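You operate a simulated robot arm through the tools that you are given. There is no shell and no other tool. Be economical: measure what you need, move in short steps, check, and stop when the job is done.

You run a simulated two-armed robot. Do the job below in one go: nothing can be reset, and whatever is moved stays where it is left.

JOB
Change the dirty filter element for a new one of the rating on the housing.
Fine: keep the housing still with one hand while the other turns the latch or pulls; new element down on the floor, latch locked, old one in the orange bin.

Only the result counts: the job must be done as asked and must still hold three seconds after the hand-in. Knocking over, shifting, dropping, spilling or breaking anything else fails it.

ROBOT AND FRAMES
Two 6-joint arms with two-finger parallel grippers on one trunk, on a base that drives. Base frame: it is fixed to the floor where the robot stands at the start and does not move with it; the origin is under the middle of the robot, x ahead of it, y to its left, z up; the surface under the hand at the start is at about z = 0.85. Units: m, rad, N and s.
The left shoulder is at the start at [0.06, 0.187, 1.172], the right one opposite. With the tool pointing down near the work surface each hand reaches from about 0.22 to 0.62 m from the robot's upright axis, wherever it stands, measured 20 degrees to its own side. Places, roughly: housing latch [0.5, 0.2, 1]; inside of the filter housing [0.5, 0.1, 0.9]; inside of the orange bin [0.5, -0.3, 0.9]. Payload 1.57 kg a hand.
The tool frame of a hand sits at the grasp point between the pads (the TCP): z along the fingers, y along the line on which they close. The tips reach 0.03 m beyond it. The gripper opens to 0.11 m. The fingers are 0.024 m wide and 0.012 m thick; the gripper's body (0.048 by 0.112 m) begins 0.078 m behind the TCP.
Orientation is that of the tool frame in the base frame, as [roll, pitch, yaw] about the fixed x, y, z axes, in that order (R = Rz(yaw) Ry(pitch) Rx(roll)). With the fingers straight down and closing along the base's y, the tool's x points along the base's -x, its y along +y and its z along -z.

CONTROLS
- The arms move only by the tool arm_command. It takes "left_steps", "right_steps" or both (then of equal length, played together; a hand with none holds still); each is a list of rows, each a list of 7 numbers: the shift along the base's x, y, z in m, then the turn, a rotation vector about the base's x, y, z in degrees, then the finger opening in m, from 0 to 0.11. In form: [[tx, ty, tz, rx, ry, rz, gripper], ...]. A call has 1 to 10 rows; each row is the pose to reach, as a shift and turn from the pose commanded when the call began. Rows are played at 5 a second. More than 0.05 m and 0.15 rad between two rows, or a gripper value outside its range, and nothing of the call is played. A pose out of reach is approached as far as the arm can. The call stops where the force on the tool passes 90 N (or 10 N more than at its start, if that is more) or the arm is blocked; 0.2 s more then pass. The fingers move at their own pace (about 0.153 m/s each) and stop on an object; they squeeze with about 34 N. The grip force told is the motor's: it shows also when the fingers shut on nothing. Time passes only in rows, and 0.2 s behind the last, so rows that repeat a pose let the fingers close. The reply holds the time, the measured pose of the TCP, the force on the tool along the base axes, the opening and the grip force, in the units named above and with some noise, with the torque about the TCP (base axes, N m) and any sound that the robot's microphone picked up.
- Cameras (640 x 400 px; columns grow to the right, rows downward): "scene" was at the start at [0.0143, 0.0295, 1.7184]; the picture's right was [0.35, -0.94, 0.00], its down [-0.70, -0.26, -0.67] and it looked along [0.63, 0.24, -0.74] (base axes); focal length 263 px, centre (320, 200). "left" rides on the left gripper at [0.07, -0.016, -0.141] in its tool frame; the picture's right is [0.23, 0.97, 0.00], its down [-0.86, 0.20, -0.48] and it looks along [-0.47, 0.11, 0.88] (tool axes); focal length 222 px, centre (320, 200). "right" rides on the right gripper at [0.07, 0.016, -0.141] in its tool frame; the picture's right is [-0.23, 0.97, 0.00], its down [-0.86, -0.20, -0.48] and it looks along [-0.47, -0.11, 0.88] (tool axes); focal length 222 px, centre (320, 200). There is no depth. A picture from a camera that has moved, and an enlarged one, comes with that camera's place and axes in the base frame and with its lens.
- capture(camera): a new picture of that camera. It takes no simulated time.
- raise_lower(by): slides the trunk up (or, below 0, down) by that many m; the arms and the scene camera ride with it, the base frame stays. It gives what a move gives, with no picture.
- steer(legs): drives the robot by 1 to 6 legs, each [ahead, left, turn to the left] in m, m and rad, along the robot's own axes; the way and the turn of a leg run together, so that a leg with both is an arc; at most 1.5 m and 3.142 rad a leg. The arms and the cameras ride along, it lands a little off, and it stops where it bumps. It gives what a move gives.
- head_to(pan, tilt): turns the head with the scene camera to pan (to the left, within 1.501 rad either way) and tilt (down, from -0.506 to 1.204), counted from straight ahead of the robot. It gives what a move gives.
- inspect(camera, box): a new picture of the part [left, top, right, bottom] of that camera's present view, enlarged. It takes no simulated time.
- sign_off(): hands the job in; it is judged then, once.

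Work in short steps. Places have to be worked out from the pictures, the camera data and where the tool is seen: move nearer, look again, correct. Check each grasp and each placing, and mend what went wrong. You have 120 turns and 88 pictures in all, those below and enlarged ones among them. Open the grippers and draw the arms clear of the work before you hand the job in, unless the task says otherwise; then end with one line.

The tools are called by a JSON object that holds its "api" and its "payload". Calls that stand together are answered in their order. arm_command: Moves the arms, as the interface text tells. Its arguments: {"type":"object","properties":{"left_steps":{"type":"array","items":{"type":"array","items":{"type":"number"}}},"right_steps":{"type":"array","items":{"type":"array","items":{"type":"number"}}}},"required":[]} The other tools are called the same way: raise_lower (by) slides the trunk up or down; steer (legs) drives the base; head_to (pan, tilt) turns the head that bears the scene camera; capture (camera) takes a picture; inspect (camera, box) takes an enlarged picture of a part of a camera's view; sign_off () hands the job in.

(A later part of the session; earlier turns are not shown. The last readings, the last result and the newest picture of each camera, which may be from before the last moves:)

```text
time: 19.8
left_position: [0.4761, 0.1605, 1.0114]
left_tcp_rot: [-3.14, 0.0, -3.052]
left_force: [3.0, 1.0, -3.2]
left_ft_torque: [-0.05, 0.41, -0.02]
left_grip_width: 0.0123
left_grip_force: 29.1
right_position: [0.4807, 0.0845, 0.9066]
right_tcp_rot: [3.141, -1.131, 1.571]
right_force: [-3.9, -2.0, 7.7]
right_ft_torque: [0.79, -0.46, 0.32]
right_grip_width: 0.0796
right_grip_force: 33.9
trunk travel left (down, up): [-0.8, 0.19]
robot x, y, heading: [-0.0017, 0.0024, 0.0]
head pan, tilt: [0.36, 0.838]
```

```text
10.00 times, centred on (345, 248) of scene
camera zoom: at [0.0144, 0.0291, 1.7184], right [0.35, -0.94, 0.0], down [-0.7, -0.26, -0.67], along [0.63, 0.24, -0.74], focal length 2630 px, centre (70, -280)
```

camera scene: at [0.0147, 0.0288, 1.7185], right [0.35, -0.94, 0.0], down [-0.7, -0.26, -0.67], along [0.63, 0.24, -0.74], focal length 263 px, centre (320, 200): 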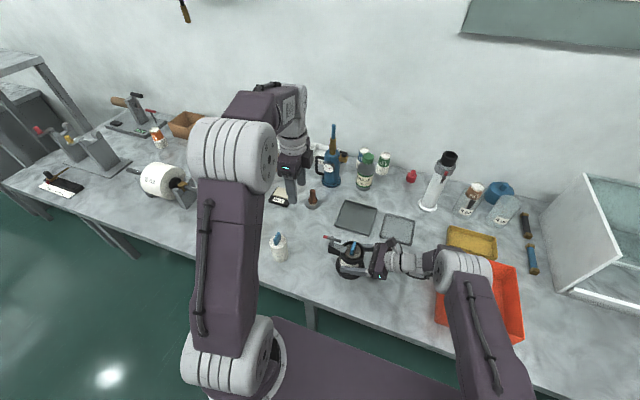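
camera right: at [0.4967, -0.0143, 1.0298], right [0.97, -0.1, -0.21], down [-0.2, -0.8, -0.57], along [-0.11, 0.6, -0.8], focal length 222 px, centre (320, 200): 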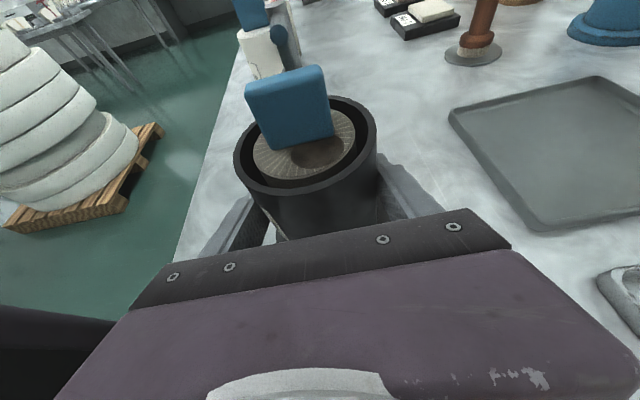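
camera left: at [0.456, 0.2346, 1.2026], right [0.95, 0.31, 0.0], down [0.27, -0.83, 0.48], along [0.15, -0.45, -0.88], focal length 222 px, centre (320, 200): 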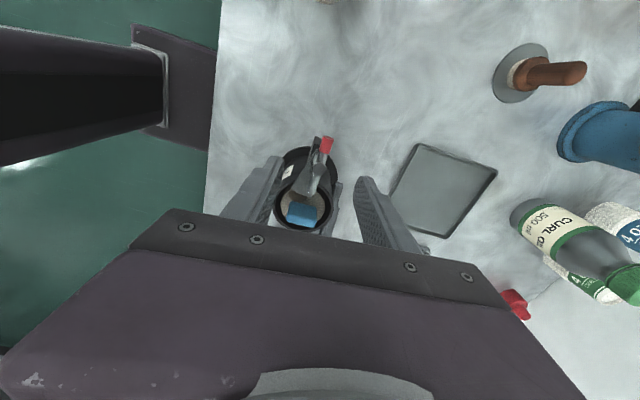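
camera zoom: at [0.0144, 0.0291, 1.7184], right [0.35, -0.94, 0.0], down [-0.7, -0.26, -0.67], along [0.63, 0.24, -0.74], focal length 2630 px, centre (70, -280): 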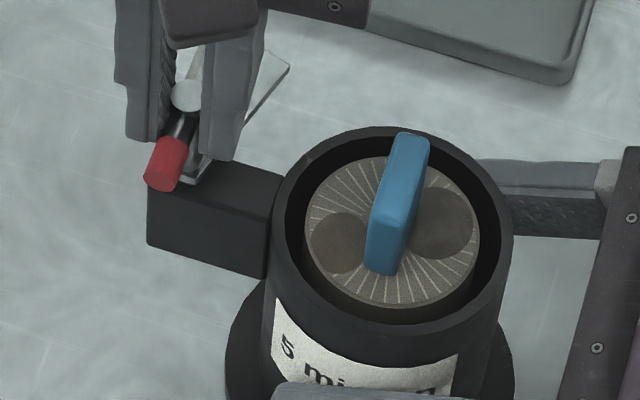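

The plate is fully clear and the housing is back in place. I release the bar and lift, then move above the tab (≈(.481,.095), top z≈.99); the hand's present yaw already matches the tab.

{"api": "arm_command", "payload": {"left_steps": [[0, 0, 0, 0, 0, 0, 0.03], [0, 0, 0, 0, 0, 0, 0.05], [0, 0, 0.03, 0, 0, 0, 0.05], [0, 0, 0.07, 0, 0, 0, 0.05], [0.002, -0.033, 0.07, 0, 0, 2, 0.05], [0.004, -0.066, 0.07, 0, 0, 2.5, 0.05]]}}

{"api": "capture", "payload": {"camera": "left"}}

{"api": "inspect", "payload": {"camera": "scene", "box": [300, 200, 400, 270]}}

```text
time: 21.2
left_position: [0.4798, 0.0943, 1.0833]
left_tcp_rot: [3.14, 0.001, -3.01]
left_force: [-1.0, 0.8, 0.0]
left_ft_torque: [-0.01, 0.03, 0.0]
left_grip_width: 0.0502
left_grip_force: 0.0
right_position: [0.4813, 0.0834, 0.9061]
right_tcp_rot: [-3.14, -1.13, 1.572]
right_force: [-0.4, 0.2, -0.7]
right_ft_torque: [-0.1, 0.02, 0.0]
right_grip_width: 0.0796
right_grip_force: 33.4
trunk travel left (down, up): [-0.8, 0.19]
robot x, y, heading: [0.0008, -0.0042, 0.002]
head pan, tilt: [0.36, 0.838]
```

```text
47 pictures are left
camera left: at [0.4126, 0.0698, 1.2249], right [-0.35, 0.94, 0.0], down [0.82, 0.31, 0.48], along [0.45, 0.17, -0.88], focal length 222 px, centre (320, 200)
```

left: 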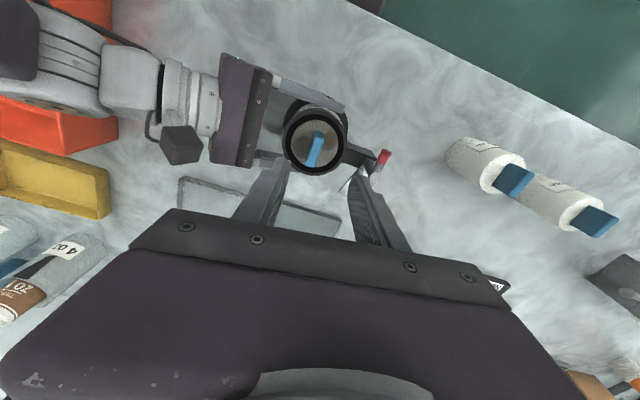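

```text
5.71 times, centred on (350, 235) of scene
camera zoom: at [0.0152, 0.0282, 1.7184], right [0.35, -0.94, 0.0], down [-0.7, -0.26, -0.67], along [0.63, 0.24, -0.74], focal length 1503 px, centre (149, 0)
```

zoom: 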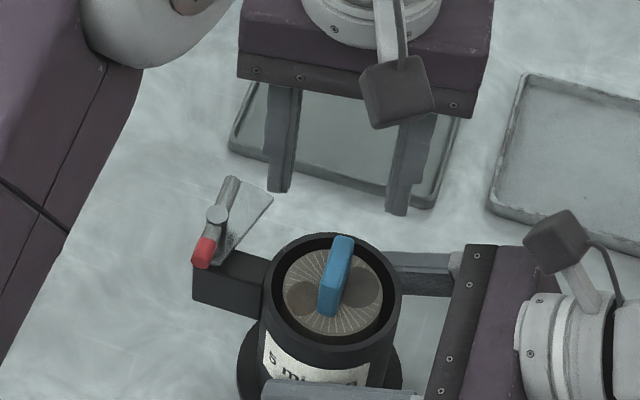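

I zoom on the tab from the left camera to get its angle.

{"api": "inspect", "payload": {"camera": "left", "box": [275, 95, 355, 185]}}

```text
4.44 times, centred on (315, 140) of left
camera zoom: at [0.4126, 0.0698, 1.2249], right [-0.35, 0.94, 0.0], down [0.82, 0.31, 0.48], along [0.45, 0.17, -0.88], focal length 987 px, centre (342, 467)
```

zoom: 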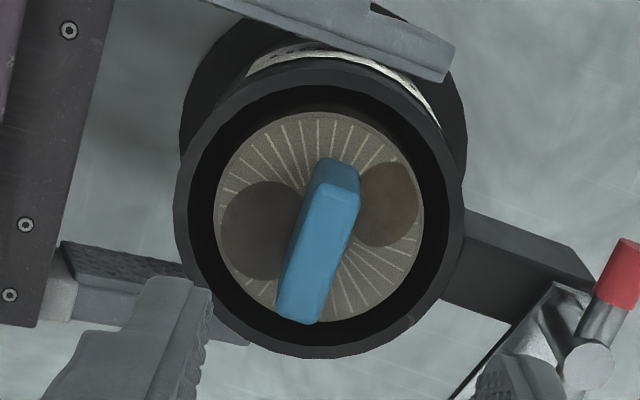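

Tab centre ≈(.481,.0895), line angle ≈3°, 10 mm thick. I align, descend to z≈.986 and close.

{"api": "arm_command", "payload": {"left_steps": [[0.001, -0.005, -0.03, 0, 0, -4.5, 0.05], [0.001, -0.005, -0.06, 0, 0, -4.5, 0.05], [0.001, -0.005, -0.085, 0, 0, -4.5, 0.05], [0.001, -0.005, -0.097, 0, 0, -4.5, 0.05], [0.001, -0.005, -0.097, 0, 0, -4.5, 0.025], [0.001, -0.005, -0.097, 0, 0, -4.5, 0.0], [0.001, -0.005, -0.097, 0, 0, -4.5, 0.0]]}}

{"api": "inspect", "payload": {"camera": "scene", "box": [300, 200, 400, 270]}}

```text
time: 22.8
left_position: [0.4827, 0.0886, 0.9845]
left_tcp_rot: [3.141, -0.001, -3.092]
left_force: [-1.3, -6.7, -0.7]
left_ft_torque: [-0.29, -0.08, -0.74]
left_grip_width: 0.0118
left_grip_force: 29.8
right_position: [0.4817, 0.0856, 0.9063]
right_tcp_rot: [-3.141, -1.131, 1.574]
right_force: [1.2, 6.2, 0.2]
right_ft_torque: [-0.31, 0.11, 0.72]
right_grip_width: 0.0798
right_grip_force: 33.9
trunk travel left (down, up): [-0.8, 0.19]
robot x, y, heading: [-0.0023, -0.0016, -0.001]
head pan, tilt: [0.36, 0.838]
```

```text
5.71 times, centred on (350, 235) of scene
camera zoom: at [0.0152, 0.0295, 1.7184], right [0.35, -0.94, 0.0], down [-0.7, -0.26, -0.67], along [0.63, 0.24, -0.74], focal length 1503 px, centre (149, 0)
```

zoom: 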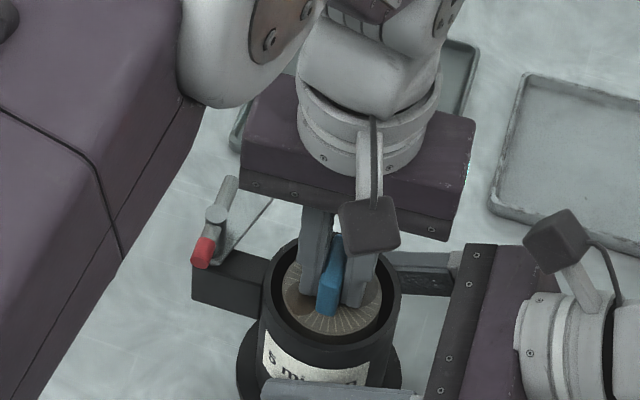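

Tab gripped. I relieve the small misalignment and pull up slowly.

{"api": "arm_command", "payload": {"left_steps": [[0, -0.0007, 0, 0, 0, -2.5, 0], [0, -0.0007, 0.005, 0, 0, -2.5, 0], [0, -0.0007, 0.012, 0, 0, -2.5, 0], [0, -0.0007, 0.02, 0, 0, -2.5, 0]]}}

```text
time: 23.8
left_position: [0.4818, 0.0892, 1.0046]
left_tcp_rot: [3.141, -0.002, -3.133]
left_force: [-0.2, -0.2, -0.3]
left_ft_torque: [0.0, 0.03, 0.01]
left_grip_width: 0.0113
left_grip_force: 28.2
right_position: [0.4817, 0.0849, 0.9058]
right_tcp_rot: [3.141, -1.131, 1.571]
right_force: [0.9, -0.5, 0.2]
right_ft_torque: [-0.04, 0.02, 0.01]
right_grip_width: 0.0794
right_grip_force: 33.8
trunk travel left (down, up): [-0.8, 0.19]
robot x, y, heading: [-0.0008, 0.0028, 0.001]
head pan, tilt: [0.36, 0.838]
```

{"api": "inspect", "payload": {"camera": "scene", "box": [300, 200, 400, 270]}}

```text
5.71 times, centred on (350, 235) of scene
camera zoom: at [0.015, 0.0296, 1.7184], right [0.35, -0.94, 0.0], down [-0.7, -0.26, -0.67], along [0.63, 0.24, -0.74], focal length 1503 px, centre (149, 0)
```

zoom: 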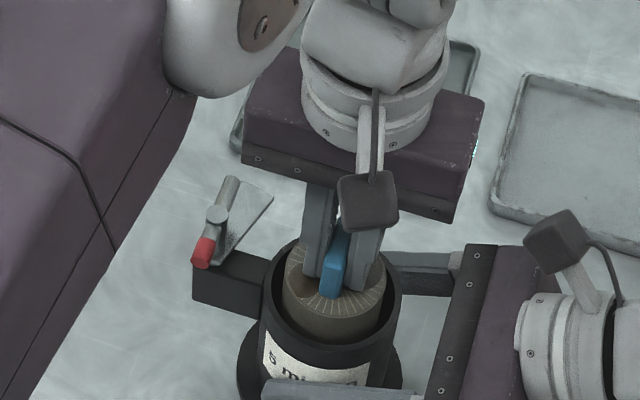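

The old element is rising with the hand. I continue straight up.

{"api": "arm_command", "payload": {"left_steps": [[0, 0, 0.02, 0, 0, 0, 0], [0, 0, 0.04, 0, 0, 0, 0], [0, 0, 0.06, 0, 0, 0, 0], [0, 0, 0.085, 0, 0, 0, 0], [0, 0, 0.115, 0, 0, 0, 0], [0, 0, 0.145, 0, 0, 0, 0]]}}

{"api": "capture", "payload": {"camera": "scene"}}

{"api": "capture", "payload": {"camera": "right"}}

```text
time: 25.2
left_position: [0.4812, 0.0892, 1.15]
left_tcp_rot: [3.142, -0.002, -3.134]
left_force: [0.7, -0.3, -0.7]
left_ft_torque: [0.01, -0.01, 0.01]
left_grip_width: 0.0113
left_grip_force: 28.9
right_position: [0.4802, 0.0842, 0.9072]
right_tcp_rot: [-3.14, -1.13, 1.573]
right_force: [0.8, 0.1, -0.9]
right_ft_torque: [-0.1, -0.02, -0.01]
right_grip_width: 0.0795
right_grip_force: 33.8
trunk travel left (down, up): [-0.8, 0.19]
robot x, y, heading: [-0.0026, -0.0011, -0.002]
head pan, tilt: [0.36, 0.838]
```

```text
42 pictures are left
camera scene: at [0.0145, 0.0297, 1.7184], right [0.35, -0.94, 0.0], down [-0.7, -0.26, -0.67], along [0.63, 0.24, -0.74], focal length 263 px, centre (320, 200)
```

scene: 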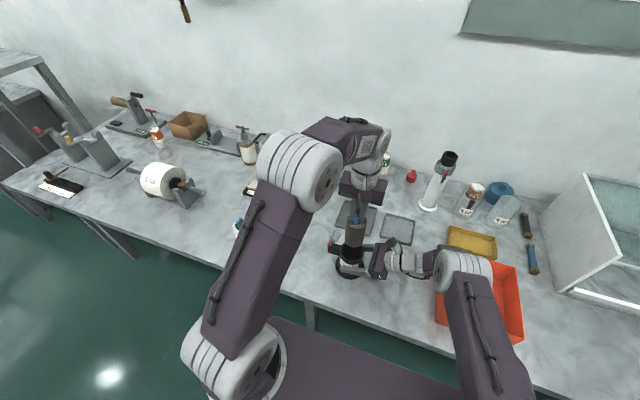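

```text
41 pictures are left
camera right: at [0.497, -0.0143, 1.0296], right [0.97, -0.1, -0.21], down [-0.2, -0.8, -0.57], along [-0.11, 0.6, -0.8], focal length 222 px, centre (320, 200)
```

right: 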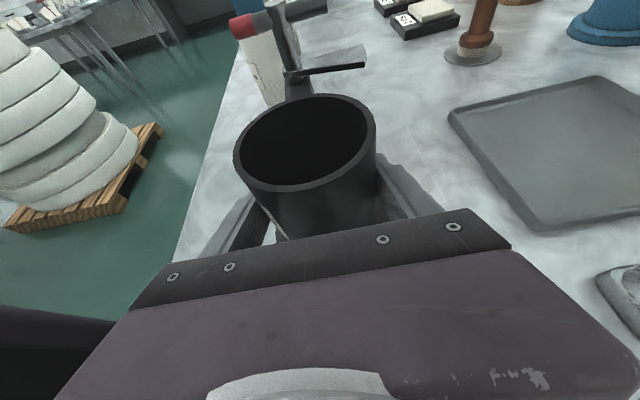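

The housing is empty and the left hand holds the old element. I open the right hand and back it out along its fingers, then up.

{"api": "arm_command", "payload": {"right_steps": [[0, 0, 0, 0, 0, 0, 0.09], [0, 0, 0, 0, 0, 0, 0.11], [0, -0.036, 0.017, 0, 0, 0, 0.11], [0, -0.072, 0.034, 0, 0, 0, 0.11], [0, -0.108, 0.051, 0, 0, 0, 0.11], [0, -0.14, 0.067, 0, 0, 0, 0.11], [-0.01, -0.15, 0.11, 0, 0, 0, 0.11], [-0.03, -0.16, 0.15, 0, 0, 0, 0.11], [-0.05, -0.16, 0.19, 0, 0, 0, 0.11], [-0.07, -0.16, 0.23, 0, 0, 0, 0.11]]}}

{"api": "capture", "payload": {"camera": "scene"}}

```text
time: 27.4
left_position: [0.4781, 0.0899, 1.1507]
left_tcp_rot: [-3.141, 0.001, -3.133]
left_force: [-0.5, 0.6, 0.0]
left_ft_torque: [0.0, -0.01, -0.04]
left_grip_width: 0.0115
left_grip_force: 28.8
right_position: [0.4081, -0.0724, 1.1415]
right_tcp_rot: [3.137, -1.129, 1.573]
right_force: [-1.4, -0.1, -0.5]
right_ft_torque: [0.0, 0.02, -0.01]
right_grip_width: 0.1097
right_grip_force: 0.0
trunk travel left (down, up): [-0.8, 0.19]
robot x, y, heading: [-0.0012, -0.0021, 0.001]
head pan, tilt: [0.36, 0.838]
```

```text
40 pictures are left
camera scene: at [0.012, 0.0304, 1.7184], right [0.35, -0.94, 0.0], down [-0.69, -0.26, -0.67], along [0.63, 0.23, -0.74], focal length 263 px, centre (320, 200)
```

scene: 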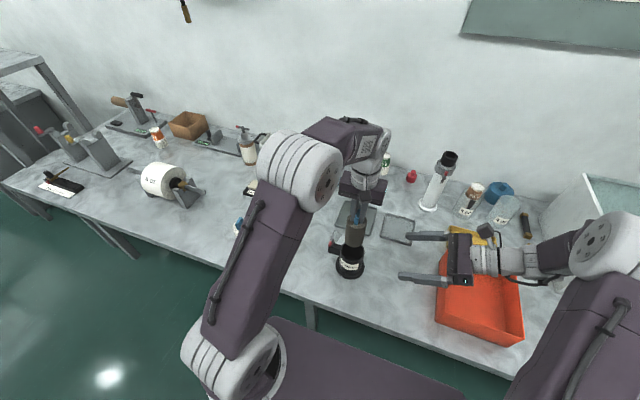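

Bin centre is about (.5,-.31), rim z≈.94. I raise both hands a bit (right tucked higher) before driving sideways.

{"api": "arm_command", "payload": {"left_steps": [[0, 0, 0.02, 0, 0, 0, 0], [0, 0, 0.04, 0, 0, 0, 0], [0, 0, 0.05, 0, 0, 0, 0], [0, 0, 0.05, 0, 0, 0, 0]], "right_steps": [[-0.01, 0, 0.045, 0, 0, 0, 0.11], [-0.02, 0, 0.09, 0, 0, 0, 0.11], [-0.03, 0.01, 0.135, 0, 0, 0, 0.11], [-0.04, 0.02, 0.17, 0, 0, 0, 0.11]]}}

{"api": "steer", "payload": {"legs": [[0, -0.2, 0], [0, -0.2, 0]]}}

{"api": "capture", "payload": {"camera": "left"}}

{"api": "capture", "payload": {"camera": "scene"}}

```text
time: 28.4
left_position: [0.4797, 0.0888, 1.2012]
left_tcp_rot: [3.142, 0.0, -3.132]
left_force: [-0.7, 0.1, -0.1]
left_ft_torque: [0.01, -0.02, -0.02]
left_grip_width: 0.0114
left_grip_force: 28.7
right_position: [0.3701, -0.0524, 1.3069]
right_tcp_rot: [3.14, -1.133, 1.572]
right_force: [-0.5, 0.1, -0.2]
right_ft_torque: [0.0, -0.01, -0.02]
right_grip_width: 0.1098
right_grip_force: 0.1
trunk travel left (down, up): [-0.8, 0.19]
robot x, y, heading: [0.0063, 0.0005, 0.002]
head pan, tilt: [0.36, 0.838]
```

```text
time: 31.2
left_position: [0.4806, -0.3035, 1.1992]
left_tcp_rot: [-3.139, 0.0, -3.133]
left_force: [1.2, -0.6, -1.7]
left_ft_torque: [-0.06, -0.02, -0.03]
left_grip_width: 0.011
left_grip_force: 29.3
right_position: [0.3712, -0.4434, 1.3071]
right_tcp_rot: [3.138, -1.126, 1.572]
right_force: [0.9, -0.2, 0.3]
right_ft_torque: [-0.01, 0.0, 0.0]
right_grip_width: 0.1101
right_grip_force: 0.0
trunk travel left (down, up): [-0.8, 0.19]
robot x, y, heading: [0.0006, -0.3937, 0.0]
head pan, tilt: [0.36, 0.838]
```

```text
39 pictures are left
camera left: at [0.4114, -0.3181, 1.3424], right [-0.24, 0.97, 0.0], down [0.85, 0.21, 0.48], along [0.46, 0.11, -0.88], focal length 222 px, centre (320, 200)
```

left: 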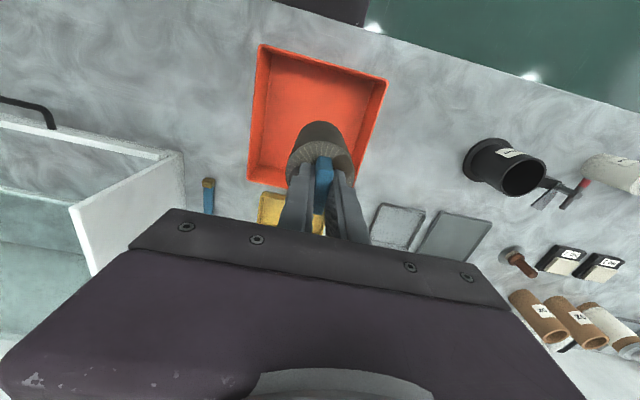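

```text
38 pictures are left
camera scene: at [0.0147, -0.36, 1.7184], right [0.35, -0.94, 0.0], down [-0.7, -0.26, -0.67], along [0.63, 0.23, -0.74], focal length 263 px, centre (320, 200)
```

scene: 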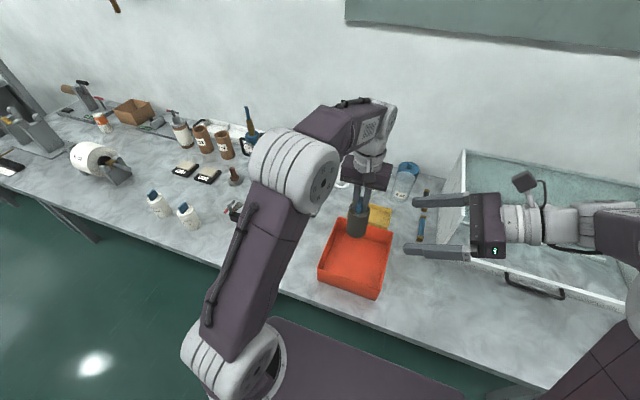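

The hand is over the bin (x .385–.61, y -.42…-.215). I shift to its centre and lower the element.

{"api": "arm_command", "payload": {"left_steps": [[0.015, -0.012, -0.03, 0, 0, 0, 0], [0.015, -0.012, -0.07, 0, 0, 0, 0], [0.015, -0.012, -0.11, 0, 0, 0, 0], [0.015, -0.012, -0.15, 0, 0, 0, 0], [0.015, -0.012, -0.18, 0, 0, 0, 0], [0.015, -0.012, -0.195, 0, 0, 0, 0], [0.015, -0.012, -0.205, 0, 0, 0, 0]]}}

{"api": "inspect", "payload": {"camera": "scene", "box": [300, 190, 420, 310]}}

```text
time: 32.8
left_position: [0.4956, -0.3187, 0.9949]
left_tcp_rot: [-3.141, 0.0, -3.134]
left_force: [-0.9, 0.7, -0.9]
left_ft_torque: [0.0, -0.02, 0.03]
left_grip_width: 0.0111
left_grip_force: 29.0
right_position: [0.3714, -0.448, 1.306]
right_tcp_rot: [3.141, -1.129, 1.571]
right_force: [0.4, 0.7, -0.4]
right_ft_torque: [-0.01, 0.03, 0.02]
right_grip_width: 0.1101
right_grip_force: 0.2
trunk travel left (down, up): [-0.8, 0.19]
robot x, y, heading: [0.0004, -0.3946, 0.001]
head pan, tilt: [0.36, 0.838]
```

```text
3.33 times, centred on (360, 250) of scene
camera zoom: at [0.0151, -0.3649, 1.7184], right [0.35, -0.94, 0.0], down [-0.7, -0.26, -0.67], along [0.63, 0.23, -0.74], focal length 877 px, centre (187, 33)
```

zoom: 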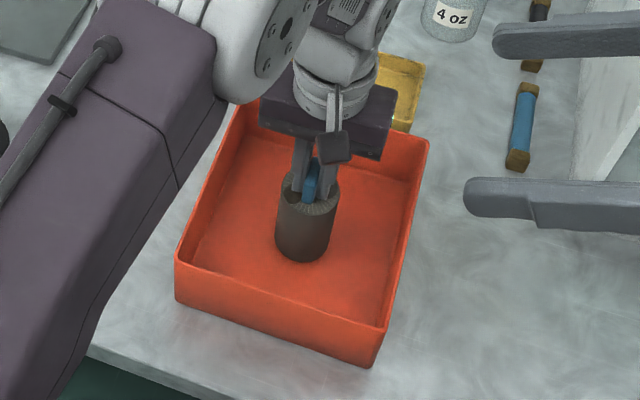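

Not yet on the floor; I lower in small steps.

{"api": "arm_command", "payload": {"left_steps": [[0, 0, -0.006, 0, 0, 0, 0], [0, 0, -0.012, 0, 0, 0, 0], [0, 0, -0.018, 0, 0, 0, 0], [0, 0, -0.018, 0, 0, 0, 0]]}}

```text
time: 33.8
left_position: [0.4957, -0.3185, 0.9795]
left_tcp_rot: [-3.141, 0.006, -3.133]
left_force: [0.7, 2.8, 27.2]
left_ft_torque: [0.18, 0.26, 0.03]
left_grip_width: 0.0115
left_grip_force: 29.0
right_position: [0.3689, -0.4484, 1.3081]
right_tcp_rot: [3.135, -1.132, 1.576]
right_force: [0.3, -0.4, 0.5]
right_ft_torque: [-0.01, 0.01, 0.03]
right_grip_width: 0.11
right_grip_force: 0.1
trunk travel left (down, up): [-0.8, 0.19]
robot x, y, heading: [0.0019, -0.3955, -0.001]
head pan, tilt: [0.36, 0.838]
```

It's on the bin floor (27 N). I back off 2 mm, open, and lift away.

{"api": "arm_command", "payload": {"left_steps": [[0, 0, 0.002, 0, 0, 0, 0.0], [0, 0, 0.002, 0, 0, 0, 0.03], [0, 0, 0.002, 0, 0, 0, 0.05], [0, 0, 0.03, 0, 0, 0, 0.05], [0, 0, 0.07, 0, 0, 0, 0.05], [0, 0, 0.11, 0, 0, 0, 0.05], [0, 0, 0.15, 0, 0, 0, 0.05], [0, 0, 0.19, 0, 0, 0, 0.05]]}}

{"api": "inspect", "payload": {"camera": "scene", "box": [300, 190, 420, 310]}}

```text
time: 35.6
left_position: [0.4949, -0.32, 1.169]
left_tcp_rot: [-3.141, 0.0, -3.133]
left_force: [0.2, 0.0, 0.7]
left_ft_torque: [-0.03, 0.0, 0.0]
left_grip_width: 0.0501
left_grip_force: 0.0
right_position: [0.3705, -0.4487, 1.307]
right_tcp_rot: [3.138, -1.13, 1.572]
right_force: [-1.1, 1.1, 0.3]
right_ft_torque: [0.03, -0.01, 0.0]
right_grip_width: 0.1099
right_grip_force: 0.0
trunk travel left (down, up): [-0.8, 0.19]
robot x, y, heading: [-0.0006, -0.3911, 0.005]
head pan, tilt: [0.36, 0.838]
```

```text
3.33 times, centred on (360, 250) of scene
camera zoom: at [0.0131, -0.365, 1.7184], right [0.35, -0.94, 0.0], down [-0.69, -0.26, -0.67], along [0.63, 0.23, -0.74], focal length 877 px, centre (187, 33)
```

zoom: 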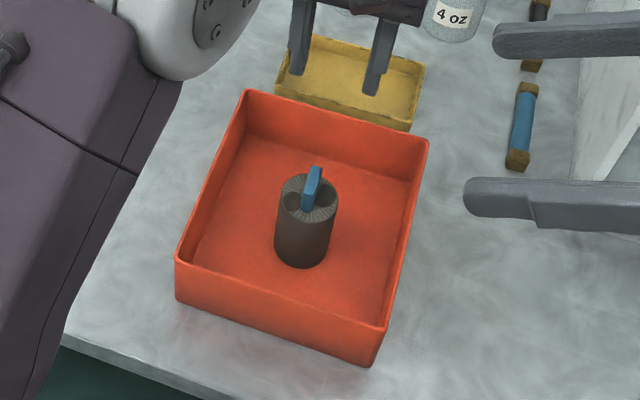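

The old element stands in the bin. I set the left hand to x≈.44, higher, then drive left toward the new element.

{"api": "arm_command", "payload": {"left_steps": [[-0.02, 0.02, 0.02, 0, 0, 0, 0.05], [-0.04, 0.04, 0.04, 0, 0, 0, 0.05], [-0.053, 0.06, 0.04, 0, 0, 0, 0.05]]}}

{"api": "steer", "payload": {"legs": [[0, 0.37, 0], [0, 0.37, 0]]}}

{"api": "capture", "payload": {"camera": "left"}}

{"api": "capture", "payload": {"camera": "scene"}}

```text
time: 36.4
left_position: [0.4432, -0.258, 1.209]
left_tcp_rot: [3.141, -0.001, -3.133]
left_force: [-0.9, 0.6, -0.1]
left_ft_torque: [0.0, 0.01, -0.01]
left_grip_width: 0.05
left_grip_force: 0.1
right_position: [0.3713, -0.4479, 1.3069]
right_tcp_rot: [3.141, -1.131, 1.571]
right_force: [0.2, -0.1, -0.3]
right_ft_torque: [0.01, -0.01, 0.03]
right_grip_width: 0.1101
right_grip_force: 0.0
trunk travel left (down, up): [-0.8, 0.19]
robot x, y, heading: [0.0028, -0.3936, 0.002]
head pan, tilt: [0.36, 0.838]
```

```text
time: 40.7
left_position: [0.4419, 0.472, 1.2079]
left_tcp_rot: [3.139, 0.001, -3.133]
left_force: [0.3, -0.4, 0.8]
left_ft_torque: [0.01, 0.04, 0.02]
left_grip_width: 0.0501
left_grip_force: 0.0
right_position: [0.369, 0.2842, 1.3063]
right_tcp_rot: [3.14, -1.134, 1.574]
right_force: [-0.4, -0.5, 0.3]
right_ft_torque: [0.05, 0.03, 0.0]
right_grip_width: 0.1102
right_grip_force: 0.1
trunk travel left (down, up): [-0.8, 0.19]
robot x, y, heading: [0.0015, 0.3396, 0.003]
head pan, tilt: [0.36, 0.838]
```

```text
35 pictures are left
camera left: at [0.3726, 0.4566, 1.3499], right [-0.24, 0.97, 0.0], down [0.85, 0.21, 0.48], along [0.46, 0.11, -0.88], focal length 222 px, centre (320, 200)
```

left: 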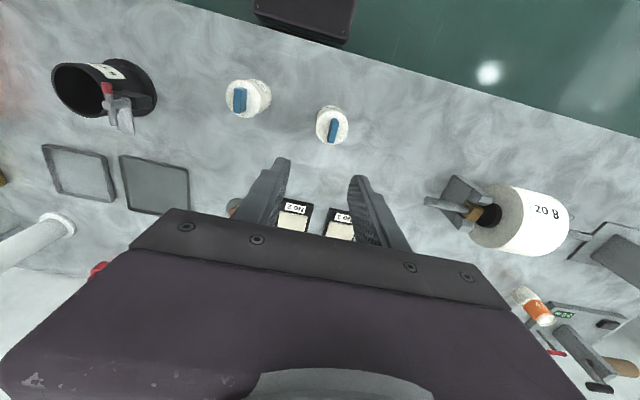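

```text
34 pictures are left
camera scene: at [0.0139, 0.3649, 1.7185], right [0.35, -0.94, 0.0], down [-0.7, -0.26, -0.67], along [0.63, 0.24, -0.74], focal length 263 px, centre (320, 200)
```

scene: 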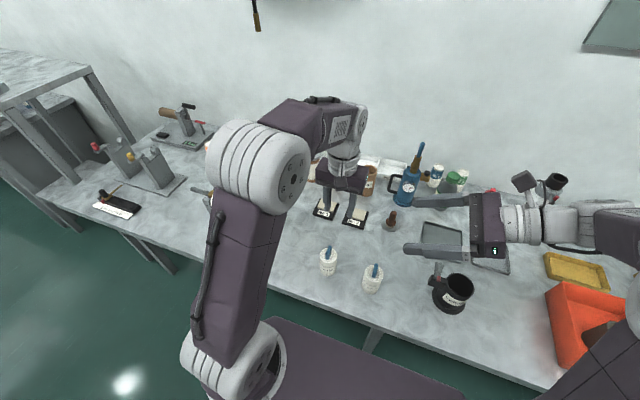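

The 5-micron element is the right one in the left camera view, tab at ≈(.437,.493). I zoom for its angle and to re-verify its label.

{"api": "inspect", "payload": {"camera": "left", "box": [300, 90, 364, 154]}}

{"api": "inspect", "payload": {"camera": "scene", "box": [300, 230, 400, 300]}}

```text
6.25 times, centred on (332, 122) of left
camera zoom: at [0.3726, 0.4566, 1.3499], right [-0.24, 0.97, 0.0], down [0.85, 0.21, 0.48], along [0.46, 0.11, -0.88], focal length 1388 px, centre (245, 688)
```

zoom: 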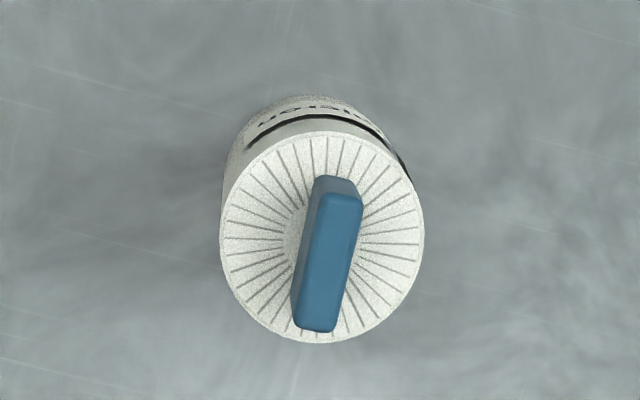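

```text
5.71 times, centred on (350, 265) of scene
camera zoom: at [0.0139, 0.3649, 1.7185], right [0.35, -0.94, 0.0], down [-0.7, -0.26, -0.67], along [0.63, 0.24, -0.74], focal length 1503 px, centre (149, -171)
```

zoom: 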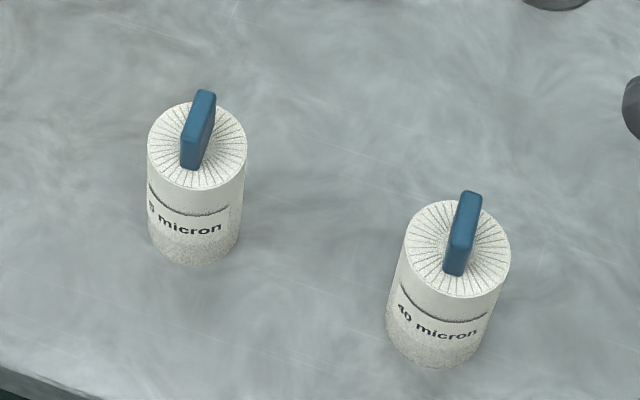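

Confirmed "5 micron" on the left one. Tab centre ≈(.442,.4957), hand yaw matches. I descend to z≈.978 and grip.

{"api": "arm_command", "payload": {"left_steps": [[0, 0.012, -0.04, 0, 0, 0, 0.05], [0, 0.0237, -0.085, 0, 0, 0, 0.05], [0, 0.0237, -0.13, 0, 0, 0, 0.05], [0, 0.0237, -0.17, 0, 0, 0, 0.05]]}}

{"api": "inspect", "payload": {"camera": "left", "box": [250, 90, 410, 250]}}

```text
time: 41.7
left_position: [0.4413, 0.4972, 1.0373]
left_tcp_rot: [-3.14, 0.0, -3.13]
left_force: [-0.5, -0.1, 0.1]
left_ft_torque: [0.0, -0.03, -0.01]
left_grip_width: 0.0502
left_grip_force: 0.0
right_position: [0.3716, 0.2846, 1.3061]
right_tcp_rot: [-3.14, -1.131, 1.572]
right_force: [0.0, 0.9, -0.4]
right_ft_torque: [0.01, -0.03, 0.01]
right_grip_width: 0.1102
right_grip_force: 0.1
trunk travel left (down, up): [-0.8, 0.19]
robot x, y, heading: [-0.0038, 0.3378, 0.0]
head pan, tilt: [0.36, 0.838]
```

```text
2.50 times, centred on (330, 170) of left
camera zoom: at [0.3719, 0.4817, 1.1794], right [-0.24, 0.97, 0.0], down [0.85, 0.21, 0.48], along [0.46, 0.11, -0.88], focal length 555 px, centre (295, 275)
```

zoom: 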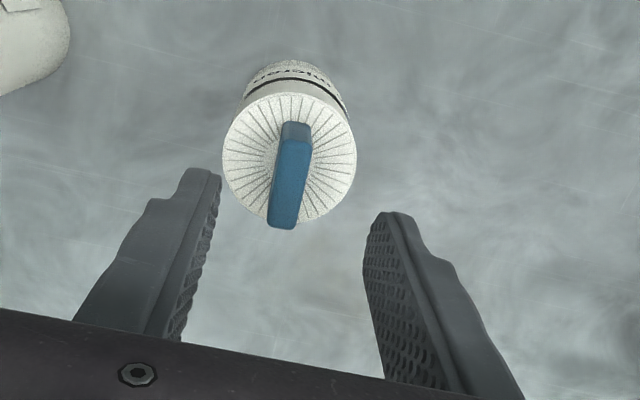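

Aligned well. Lower to .978 with a +2° trim and close.

{"api": "arm_command", "payload": {"left_steps": [[0, -0.001, -0.025, 0, 0, 2, 0.05], [0, -0.001, -0.05, 0, 0, 2, 0.05], [0, -0.001, -0.059, 0, 0, 2, 0.05], [0, -0.001, -0.059, 0, 0, 2, 0.025], [0, -0.001, -0.059, 0, 0, 2, 0.0], [0, -0.001, -0.059, 0, 0, 2, 0.0]]}}

```text
time: 43.1
left_position: [0.4423, 0.4976, 0.9795]
left_tcp_rot: [-3.14, -0.001, -3.096]
left_force: [0.2, -0.6, -0.1]
left_ft_torque: [0.01, 0.0, 0.01]
left_grip_width: 0.0112
left_grip_force: 28.6
right_position: [0.3706, 0.2845, 1.3071]
right_tcp_rot: [3.139, -1.129, 1.574]
right_force: [-0.5, 0.1, 0.6]
right_ft_torque: [0.02, 0.06, -0.01]
right_grip_width: 0.11
right_grip_force: 0.1
trunk travel left (down, up): [-0.8, 0.19]
robot x, y, heading: [-0.0027, 0.3371, -0.001]
head pan, tilt: [0.36, 0.838]
```

Grip on the tab is .0112 at 28 N. I lift it well above latch height.

{"api": "arm_command", "payload": {"left_steps": [[0, 0, 0.02, 0, 0, 0, 0], [0, 0, 0.05, 0, 0, 0, 0], [0, 0, 0.09, 0, 0, 0, 0], [0, 0, 0.13, 0, 0, 0, 0], [0, 0, 0.17, 0, 0, 0, 0], [0, 0, 0.21, 0, 0, 0, 0], [0, 0, 0.23, 0, 0, 0, 0]]}}

{"api": "steer", "payload": {"legs": [[0, -0.34, 0]]}}

{"api": "capture", "payload": {"camera": "scene"}}

```text
time: 44.7
left_position: [0.446, 0.4949, 1.2089]
left_tcp_rot: [-3.141, 0.0, -3.096]
left_force: [-0.1, 0.0, -0.9]
left_ft_torque: [-0.03, 0.01, -0.01]
left_grip_width: 0.011
left_grip_force: 28.2
right_position: [0.3709, 0.2849, 1.3069]
right_tcp_rot: [3.14, -1.131, 1.575]
right_force: [-0.5, 0.6, -0.2]
right_ft_torque: [0.03, -0.04, -0.03]
right_grip_width: 0.1103
right_grip_force: 0.2
trunk travel left (down, up): [-0.8, 0.19]
robot x, y, heading: [0.0026, 0.3385, -0.005]
head pan, tilt: [0.36, 0.838]
```

```text
time: 46.9
left_position: [0.4449, 0.1521, 1.209]
left_tcp_rot: [-3.14, 0.0, -3.092]
left_force: [-0.1, -0.5, -0.7]
left_ft_torque: [-0.03, 0.0, 0.02]
left_grip_width: 0.0112
left_grip_force: 28.7
right_position: [0.3713, -0.0585, 1.3071]
right_tcp_rot: [3.139, -1.13, 1.58]
right_force: [-0.2, -0.5, -0.5]
right_ft_torque: [-0.02, -0.03, 0.01]
right_grip_width: 0.1102
right_grip_force: 0.2
trunk travel left (down, up): [-0.8, 0.19]
robot x, y, heading: [0.0014, -0.0106, 0.004]
head pan, tilt: [0.36, 0.838]
```

```text
30 pictures are left
camera scene: at [0.0153, 0.0226, 1.7184], right [0.36, -0.93, 0.0], down [-0.69, -0.27, -0.67], along [0.63, 0.24, -0.74], focal length 263 px, centre (320, 200)
```

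scene: 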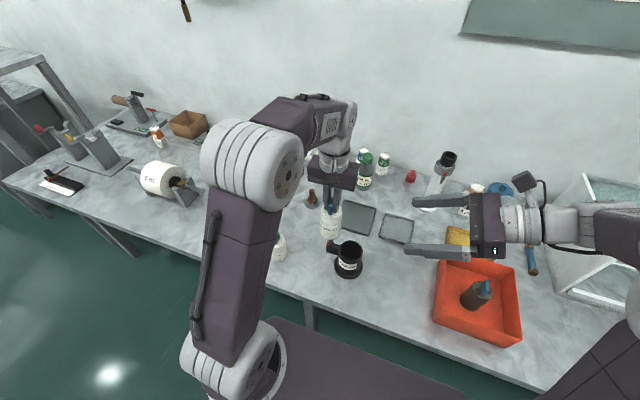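

The old element is still upright in the bin. I bring the right hand back to the pre-grasp pose beside the housing.

{"api": "arm_command", "payload": {"right_steps": [[0.0137, 0, -0.0415, 0, 0, 0, 0.11], [0.0274, 0, -0.083, 0, 0, 0, 0.11], [0.041, 0, -0.1245, 0, 0, 0, 0.11], [0.0548, 0, -0.166, 0, 0, 0, 0.11], [0.0684, 0, -0.2075, 0, 0, 0, 0.11], [0.082, 0.001, -0.249, 0, 0, 0, 0.11], [0.0958, 0.002, -0.2905, 0, 0, 0, 0.11], [0.1095, 0.0035, -0.332, 0, 0, 0, 0.11]]}}

{"api": "capture", "payload": {"camera": "right"}}

```text
time: 48.7
left_position: [0.4458, 0.1503, 1.2085]
left_tcp_rot: [3.141, -0.001, -3.09]
left_force: [0.3, -0.1, -1.0]
left_ft_torque: [-0.04, 0.03, -0.02]
left_grip_width: 0.0109
left_grip_force: 28.9
right_position: [0.4818, -0.0559, 0.9755]
right_tcp_rot: [3.142, -1.132, 1.576]
right_force: [0.7, -0.4, -0.4]
right_ft_torque: [0.04, -0.04, 0.02]
right_grip_width: 0.1101
right_grip_force: 0.1
trunk travel left (down, up): [-0.8, 0.19]
robot x, y, heading: [0.0009, -0.0122, 0.009]
head pan, tilt: [0.36, 0.838]
```

```text
29 pictures are left
camera right: at [0.4996, -0.1546, 1.0985], right [0.97, -0.09, -0.21], down [-0.19, -0.8, -0.57], along [-0.11, 0.6, -0.8], focal length 222 px, centre (320, 200)
```

right: 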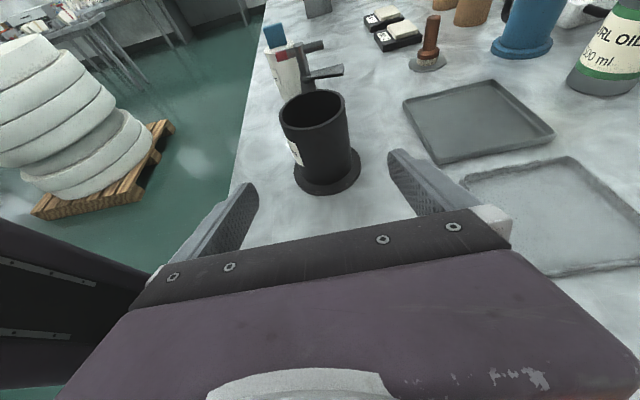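

Aligned. I advance and close in stages as before.

{"api": "arm_command", "payload": {"right_steps": [[0, 0.036, -0.0175, 0, 0, 0, 0.11], [0, 0.072, -0.035, 0, 0, 0, 0.11], [0, 0.108, -0.0525, 0, 0, 0, 0.11], [-0.0005, 0.141, -0.069, 0, 0, 0, 0.11], [-0.0005, 0.141, -0.069, 0, 0, 0, 0.09], [-0.0005, 0.141, -0.069, 0, 0, 0, 0.083], [-0.0005, 0.141, -0.069, 0, 0, 0, 0.079], [-0.0005, 0.141, -0.069, 0, 0, 0, 0.06], [-0.0005, 0.141, -0.069, 0, 0, 0, 0.04]]}}

{"api": "capture", "payload": {"camera": "right"}}

```text
time: 50.7
left_position: [0.4461, 0.151, 1.2093]
left_tcp_rot: [-3.141, 0.0, -3.092]
left_force: [-0.3, -0.2, 0.1]
left_ft_torque: [0.01, 0.03, 0.03]
left_grip_width: 0.0109
left_grip_force: 28.7
right_position: [0.4794, 0.086, 0.907]
right_tcp_rot: [3.141, -1.132, 1.577]
right_force: [0.1, -0.7, 0.6]
right_ft_torque: [0.07, 0.15, -0.06]
right_grip_width: 0.0797
right_grip_force: 34.7
trunk travel left (down, up): [-0.8, 0.19]
robot x, y, heading: [0.0017, -0.0091, 0.005]
head pan, tilt: [0.36, 0.838]
```

```text
28 pictures are left
camera right: at [0.497, -0.0137, 1.0296], right [0.97, -0.09, -0.21], down [-0.19, -0.8, -0.57], along [-0.11, 0.6, -0.8], focal length 222 px, centre (320, 200)
```

right: 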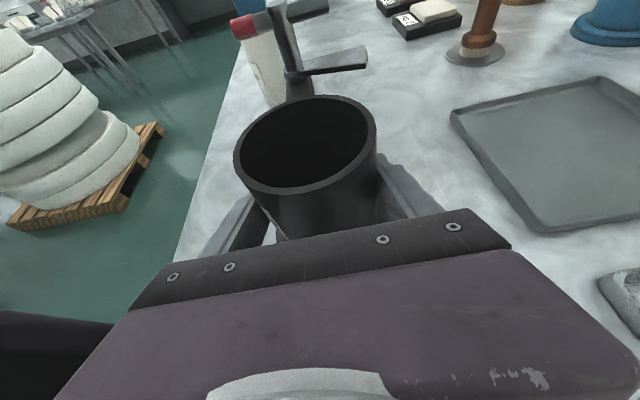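

Housing held again, image unchanged. I move the new element above the bore, then lower to just above the rim.

{"api": "arm_command", "payload": {"left_steps": [[0.012, -0.02, 0, 0, 0, 0, 0], [0.024, -0.042, 0, 0, 0, 0, 0], [0.035, -0.062, 0, 0, 0, 0, 0], [0.035, -0.062, -0.04, 0, 0, 0, 0], [0.035, -0.062, -0.08, 0, 0, 0, 0], [0.035, -0.062, -0.108, 0, 0, 0, 0]]}}

{"api": "capture", "payload": {"camera": "right"}}

{"api": "inspect", "payload": {"camera": "scene", "box": [300, 200, 400, 280]}}

```text
time: 52.1
left_position: [0.4795, 0.088, 1.1002]
left_tcp_rot: [3.141, 0.001, -3.09]
left_force: [0.6, 0.0, 0.2]
left_ft_torque: [0.0, 0.01, -0.05]
left_grip_width: 0.0111
left_grip_force: 28.7
right_position: [0.4794, 0.0848, 0.9061]
right_tcp_rot: [-3.141, -1.13, 1.576]
right_force: [-0.1, -1.5, 0.8]
right_ft_torque: [0.09, 0.12, 0.03]
right_grip_width: 0.0795
right_grip_force: 33.8
trunk travel left (down, up): [-0.8, 0.19]
robot x, y, heading: [-0.0042, -0.0091, 0.004]
head pan, tilt: [0.36, 0.838]
```

```text
27 pictures are left
camera right: at [0.4968, -0.0138, 1.0296], right [0.97, -0.09, -0.21], down [-0.19, -0.8, -0.57], along [-0.11, 0.6, -0.8], focal length 222 px, centre (320, 200)
```

right: 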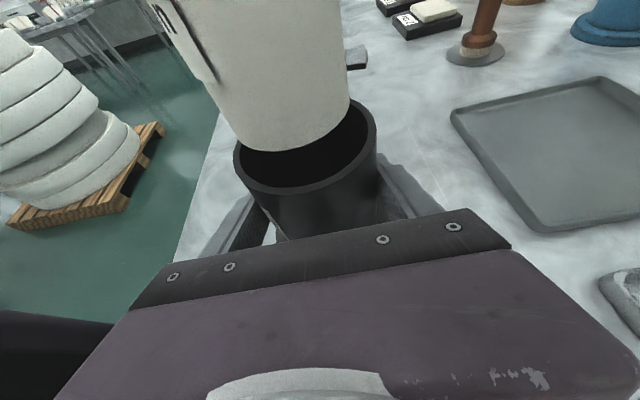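

```text
5.00 times, centred on (350, 240) of scene
camera zoom: at [0.0154, 0.02, 1.7185], right [0.36, -0.93, 0.0], down [-0.69, -0.27, -0.67], along [0.63, 0.24, -0.74], focal length 1315 px, centre (170, 0)
```

zoom: 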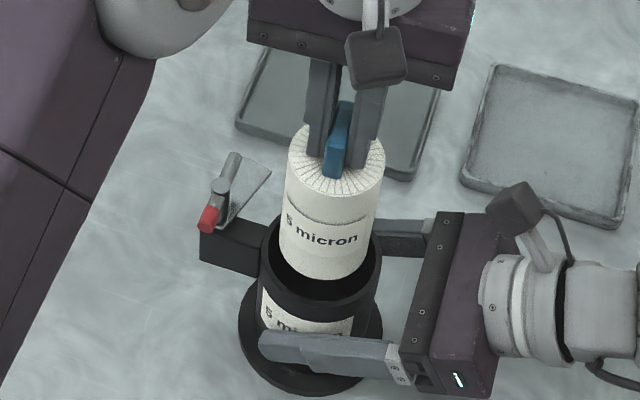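

I check the alignment more finely from the right camera.

{"api": "inspect", "payload": {"camera": "right", "box": [200, 60, 400, 210]}}

{"api": "inspect", "payload": {"camera": "scene", "box": [330, 220, 390, 280]}}

```text
2.67 times, centred on (300, 135) of right
camera zoom: at [0.4968, -0.0138, 1.0296], right [0.97, -0.09, -0.21], down [-0.19, -0.8, -0.57], along [-0.11, 0.6, -0.8], focal length 592 px, centre (373, 373)
```

zoom: 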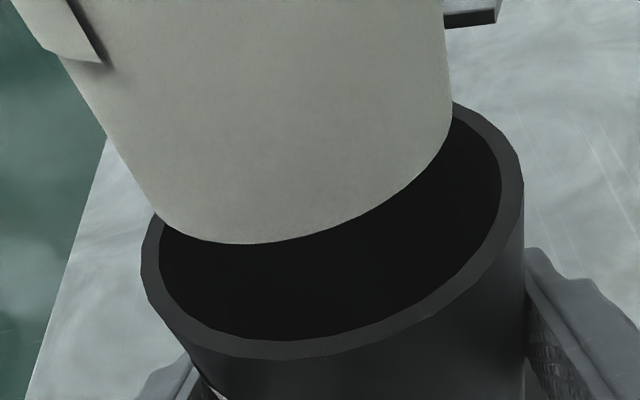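

```text
6.67 times, centred on (360, 250) of scene
camera zoom: at [0.0154, 0.02, 1.7185], right [0.36, -0.93, 0.0], down [-0.69, -0.27, -0.67], along [0.63, 0.24, -0.74], focal length 1754 px, centre (53, -133)
```

zoom: 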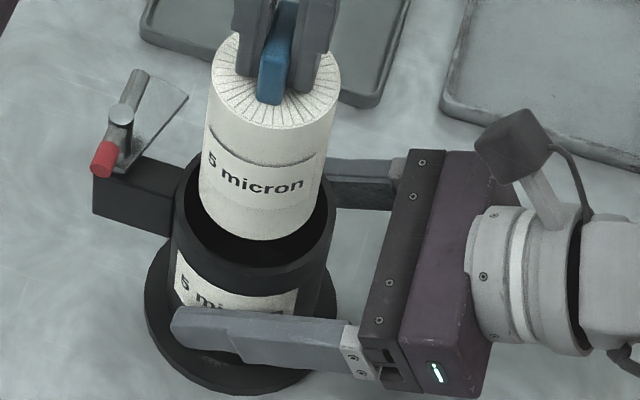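

The two camera views show the element centred within about 1.5 mm, against about 5 mm bore clearance. I nudge +1 mm in x and lower it in.

{"api": "arm_command", "payload": {"left_steps": [[0.001, 0, -0.015, 0, 0, 0, 0], [0.001, 0, -0.03, 0, 0, 0, 0], [0.001, 0, -0.045, 0, 0, 0, 0], [0.001, 0, -0.06, 0, 0, 0, 0]]}}

{"api": "inspect", "payload": {"camera": "scene", "box": [330, 220, 390, 280]}}

```text
time: 53.1
left_position: [0.4818, 0.0889, 1.0395]
left_tcp_rot: [3.14, 0.0, -3.091]
left_force: [1.0, -0.4, -0.5]
left_ft_torque: [-0.01, -0.02, 0.0]
left_grip_width: 0.0111
left_grip_force: 28.8
right_position: [0.4802, 0.0858, 0.906]
right_tcp_rot: [-3.14, -1.13, 1.579]
right_force: [-0.7, 0.4, 0.6]
right_ft_torque: [0.0, 0.16, 0.05]
right_grip_width: 0.0794
right_grip_force: 33.9
trunk travel left (down, up): [-0.8, 0.19]
robot x, y, heading: [-0.0021, -0.0106, 0.005]
head pan, tilt: [0.36, 0.838]
```

```text
6.67 times, centred on (360, 250) of scene
camera zoom: at [0.0155, 0.02, 1.7185], right [0.36, -0.93, 0.0], down [-0.69, -0.27, -0.67], along [0.63, 0.24, -0.74], focal length 1754 px, centre (53, -133)
```

zoom: 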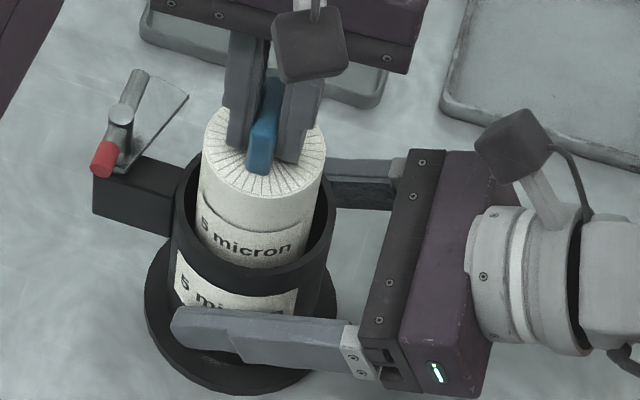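

It's entering freely. I continue down to just above the floor, then in small steps.

{"api": "arm_command", "payload": {"left_steps": [[0, 0, -0.015, 0, 0, 0, 0], [0, 0, -0.03, 0, 0, 0, 0], [0, 0, -0.042, 0, 0, 0, 0], [0, 0, -0.05, 0, 0, 0, 0], [0, 0, -0.054, 0, 0, 0, 0], [0, 0, -0.054, 0, 0, 0, 0]]}}

```text
time: 54.5
left_position: [0.4817, 0.0888, 0.9891]
left_tcp_rot: [-3.14, 0.002, -3.09]
left_force: [-7.2, -1.3, 31.4]
left_ft_torque: [0.01, 0.05, -0.05]
left_grip_width: 0.0112
left_grip_force: 29.1
right_position: [0.4812, 0.0852, 0.9049]
right_tcp_rot: [3.139, -1.13, 1.576]
right_force: [10.8, 2.9, -10.4]
right_ft_torque: [-0.12, 0.8, -0.26]
right_grip_width: 0.0796
right_grip_force: 34.2
trunk travel left (down, up): [-0.8, 0.19]
robot x, y, heading: [0.0006, -0.0083, 0.004]
head pan, tilt: [0.36, 0.838]
```

Floor contact at z≈.989 matches the expected seat height (.86 + .1295). I relax, open and lift to look.

{"api": "arm_command", "payload": {"left_steps": [[0, 0, 0.003, 0, 0, 0, 0.0], [0, 0, 0.003, 0, 0, 0, 0.03], [0, 0, 0.003, 0, 0, 0, 0.05], [0, 0, 0.03, 0, 0, 0, 0.05], [0, 0, 0.07, 0, 0, 0, 0.05], [0, 0, 0.1, 0, 0, 0, 0.05]]}}

{"api": "inspect", "payload": {"camera": "scene", "box": [315, 228, 375, 268]}}

{"api": "capture", "payload": {"camera": "right"}}

```text
time: 55.9
left_position: [0.4814, 0.0889, 1.0862]
left_tcp_rot: [3.14, -0.001, -3.092]
left_force: [0.3, 0.9, 0.1]
left_ft_torque: [-0.03, 0.02, 0.0]
left_grip_width: 0.0501
left_grip_force: 0.0
right_position: [0.4804, 0.0855, 0.9064]
right_tcp_rot: [3.139, -1.132, 1.579]
right_force: [-0.1, -0.2, -0.5]
right_ft_torque: [-0.25, 0.14, -0.04]
right_grip_width: 0.0793
right_grip_force: 34.1
trunk travel left (down, up): [-0.8, 0.19]
robot x, y, heading: [0.0008, -0.011, 0.007]
head pan, tilt: [0.36, 0.838]
```

```text
10.00 times, centred on (345, 248) of scene
camera zoom: at [0.015, 0.0205, 1.7184], right [0.36, -0.93, 0.0], down [-0.69, -0.27, -0.67], along [0.63, 0.24, -0.74], focal length 2630 px, centre (70, -280)
```

zoom: 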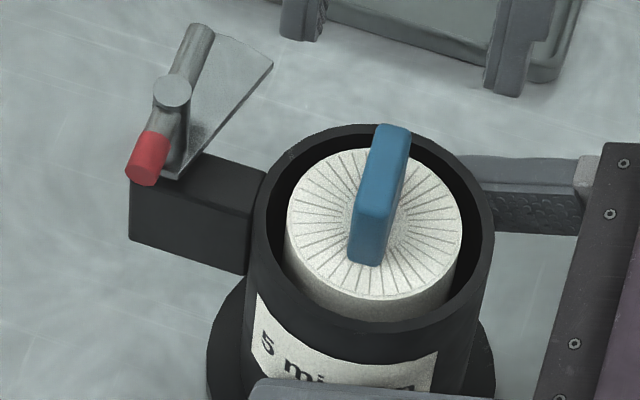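

```text
21 pictures are left
camera right: at [0.4967, -0.0136, 1.0298], right [0.97, -0.09, -0.2], down [-0.19, -0.8, -0.57], along [-0.11, 0.6, -0.8], focal length 222 px, centre (320, 200)
```

right: 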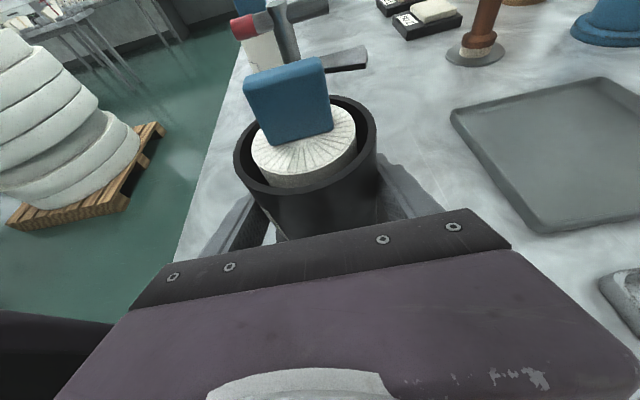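

The element is in and looks close to the old one's depth, perhaps 0–3 mm high. To be sure it's on the floor, I press the tab top with closed fingers while the right hand holds.

{"api": "arm_command", "payload": {"left_steps": [[0, 0, 0, 0, 0, 0, 0.02], [0, 0, 0, 0, 0, 0, 0.0], [0, 0, -0.03, 0, 0, 0, 0.0], [0, 0, -0.052, 0, 0, 0, 0.0], [0, 0, -0.06, 0, 0, 0, 0.0], [0, 0, -0.064, 0, 0, 0, 0.0], [0, 0, -0.067, 0, 0, 0, 0.0], [0, 0, -0.067, 0, 0, 0, 0.0]]}}

```text
time: 57.7
left_position: [0.482, 0.0881, 1.0192]
left_tcp_rot: [-3.14, 0.002, -3.092]
left_force: [-0.8, -0.4, 11.3]
left_ft_torque: [0.0, 0.15, -0.03]
left_grip_width: 0.0001
left_grip_force: 21.2
right_position: [0.4801, 0.0855, 0.9053]
right_tcp_rot: [-3.141, -1.132, 1.579]
right_force: [3.9, 2.3, -0.6]
right_ft_torque: [0.22, 0.42, -0.13]
right_grip_width: 0.0796
right_grip_force: 34.0
trunk travel left (down, up): [-0.8, 0.19]
robot x, y, heading: [-0.0025, -0.0104, 0.009]
head pan, tilt: [0.36, 0.838]
```

{"api": "arm_command", "payload": {"left_steps": [[0, 0, -0.003, 0, 0, 0, 0.0], [0, 0, -0.006, 0, 0, 0, 0.0], [0, 0, -0.006, 0, 0, 0, 0.0]]}}

```text
time: 58.5
left_position: [0.4802, 0.0884, 1.0197]
left_tcp_rot: [-3.14, 0.01, -3.09]
left_force: [-14.0, -0.4, 88.2]
left_ft_torque: [-0.02, 1.06, -0.12]
left_grip_width: 0.0002
left_grip_force: 20.8
right_position: [0.4802, 0.0838, 0.9081]
right_tcp_rot: [3.129, -1.126, 1.583]
right_force: [30.6, 8.2, -22.4]
right_ft_torque: [-0.07, 1.48, -0.15]
right_grip_width: 0.0796
right_grip_force: 34.2
trunk travel left (down, up): [-0.8, 0.19]
robot x, y, heading: [0.0018, -0.0052, 0.006]
head pan, tilt: [0.36, 0.838]
```

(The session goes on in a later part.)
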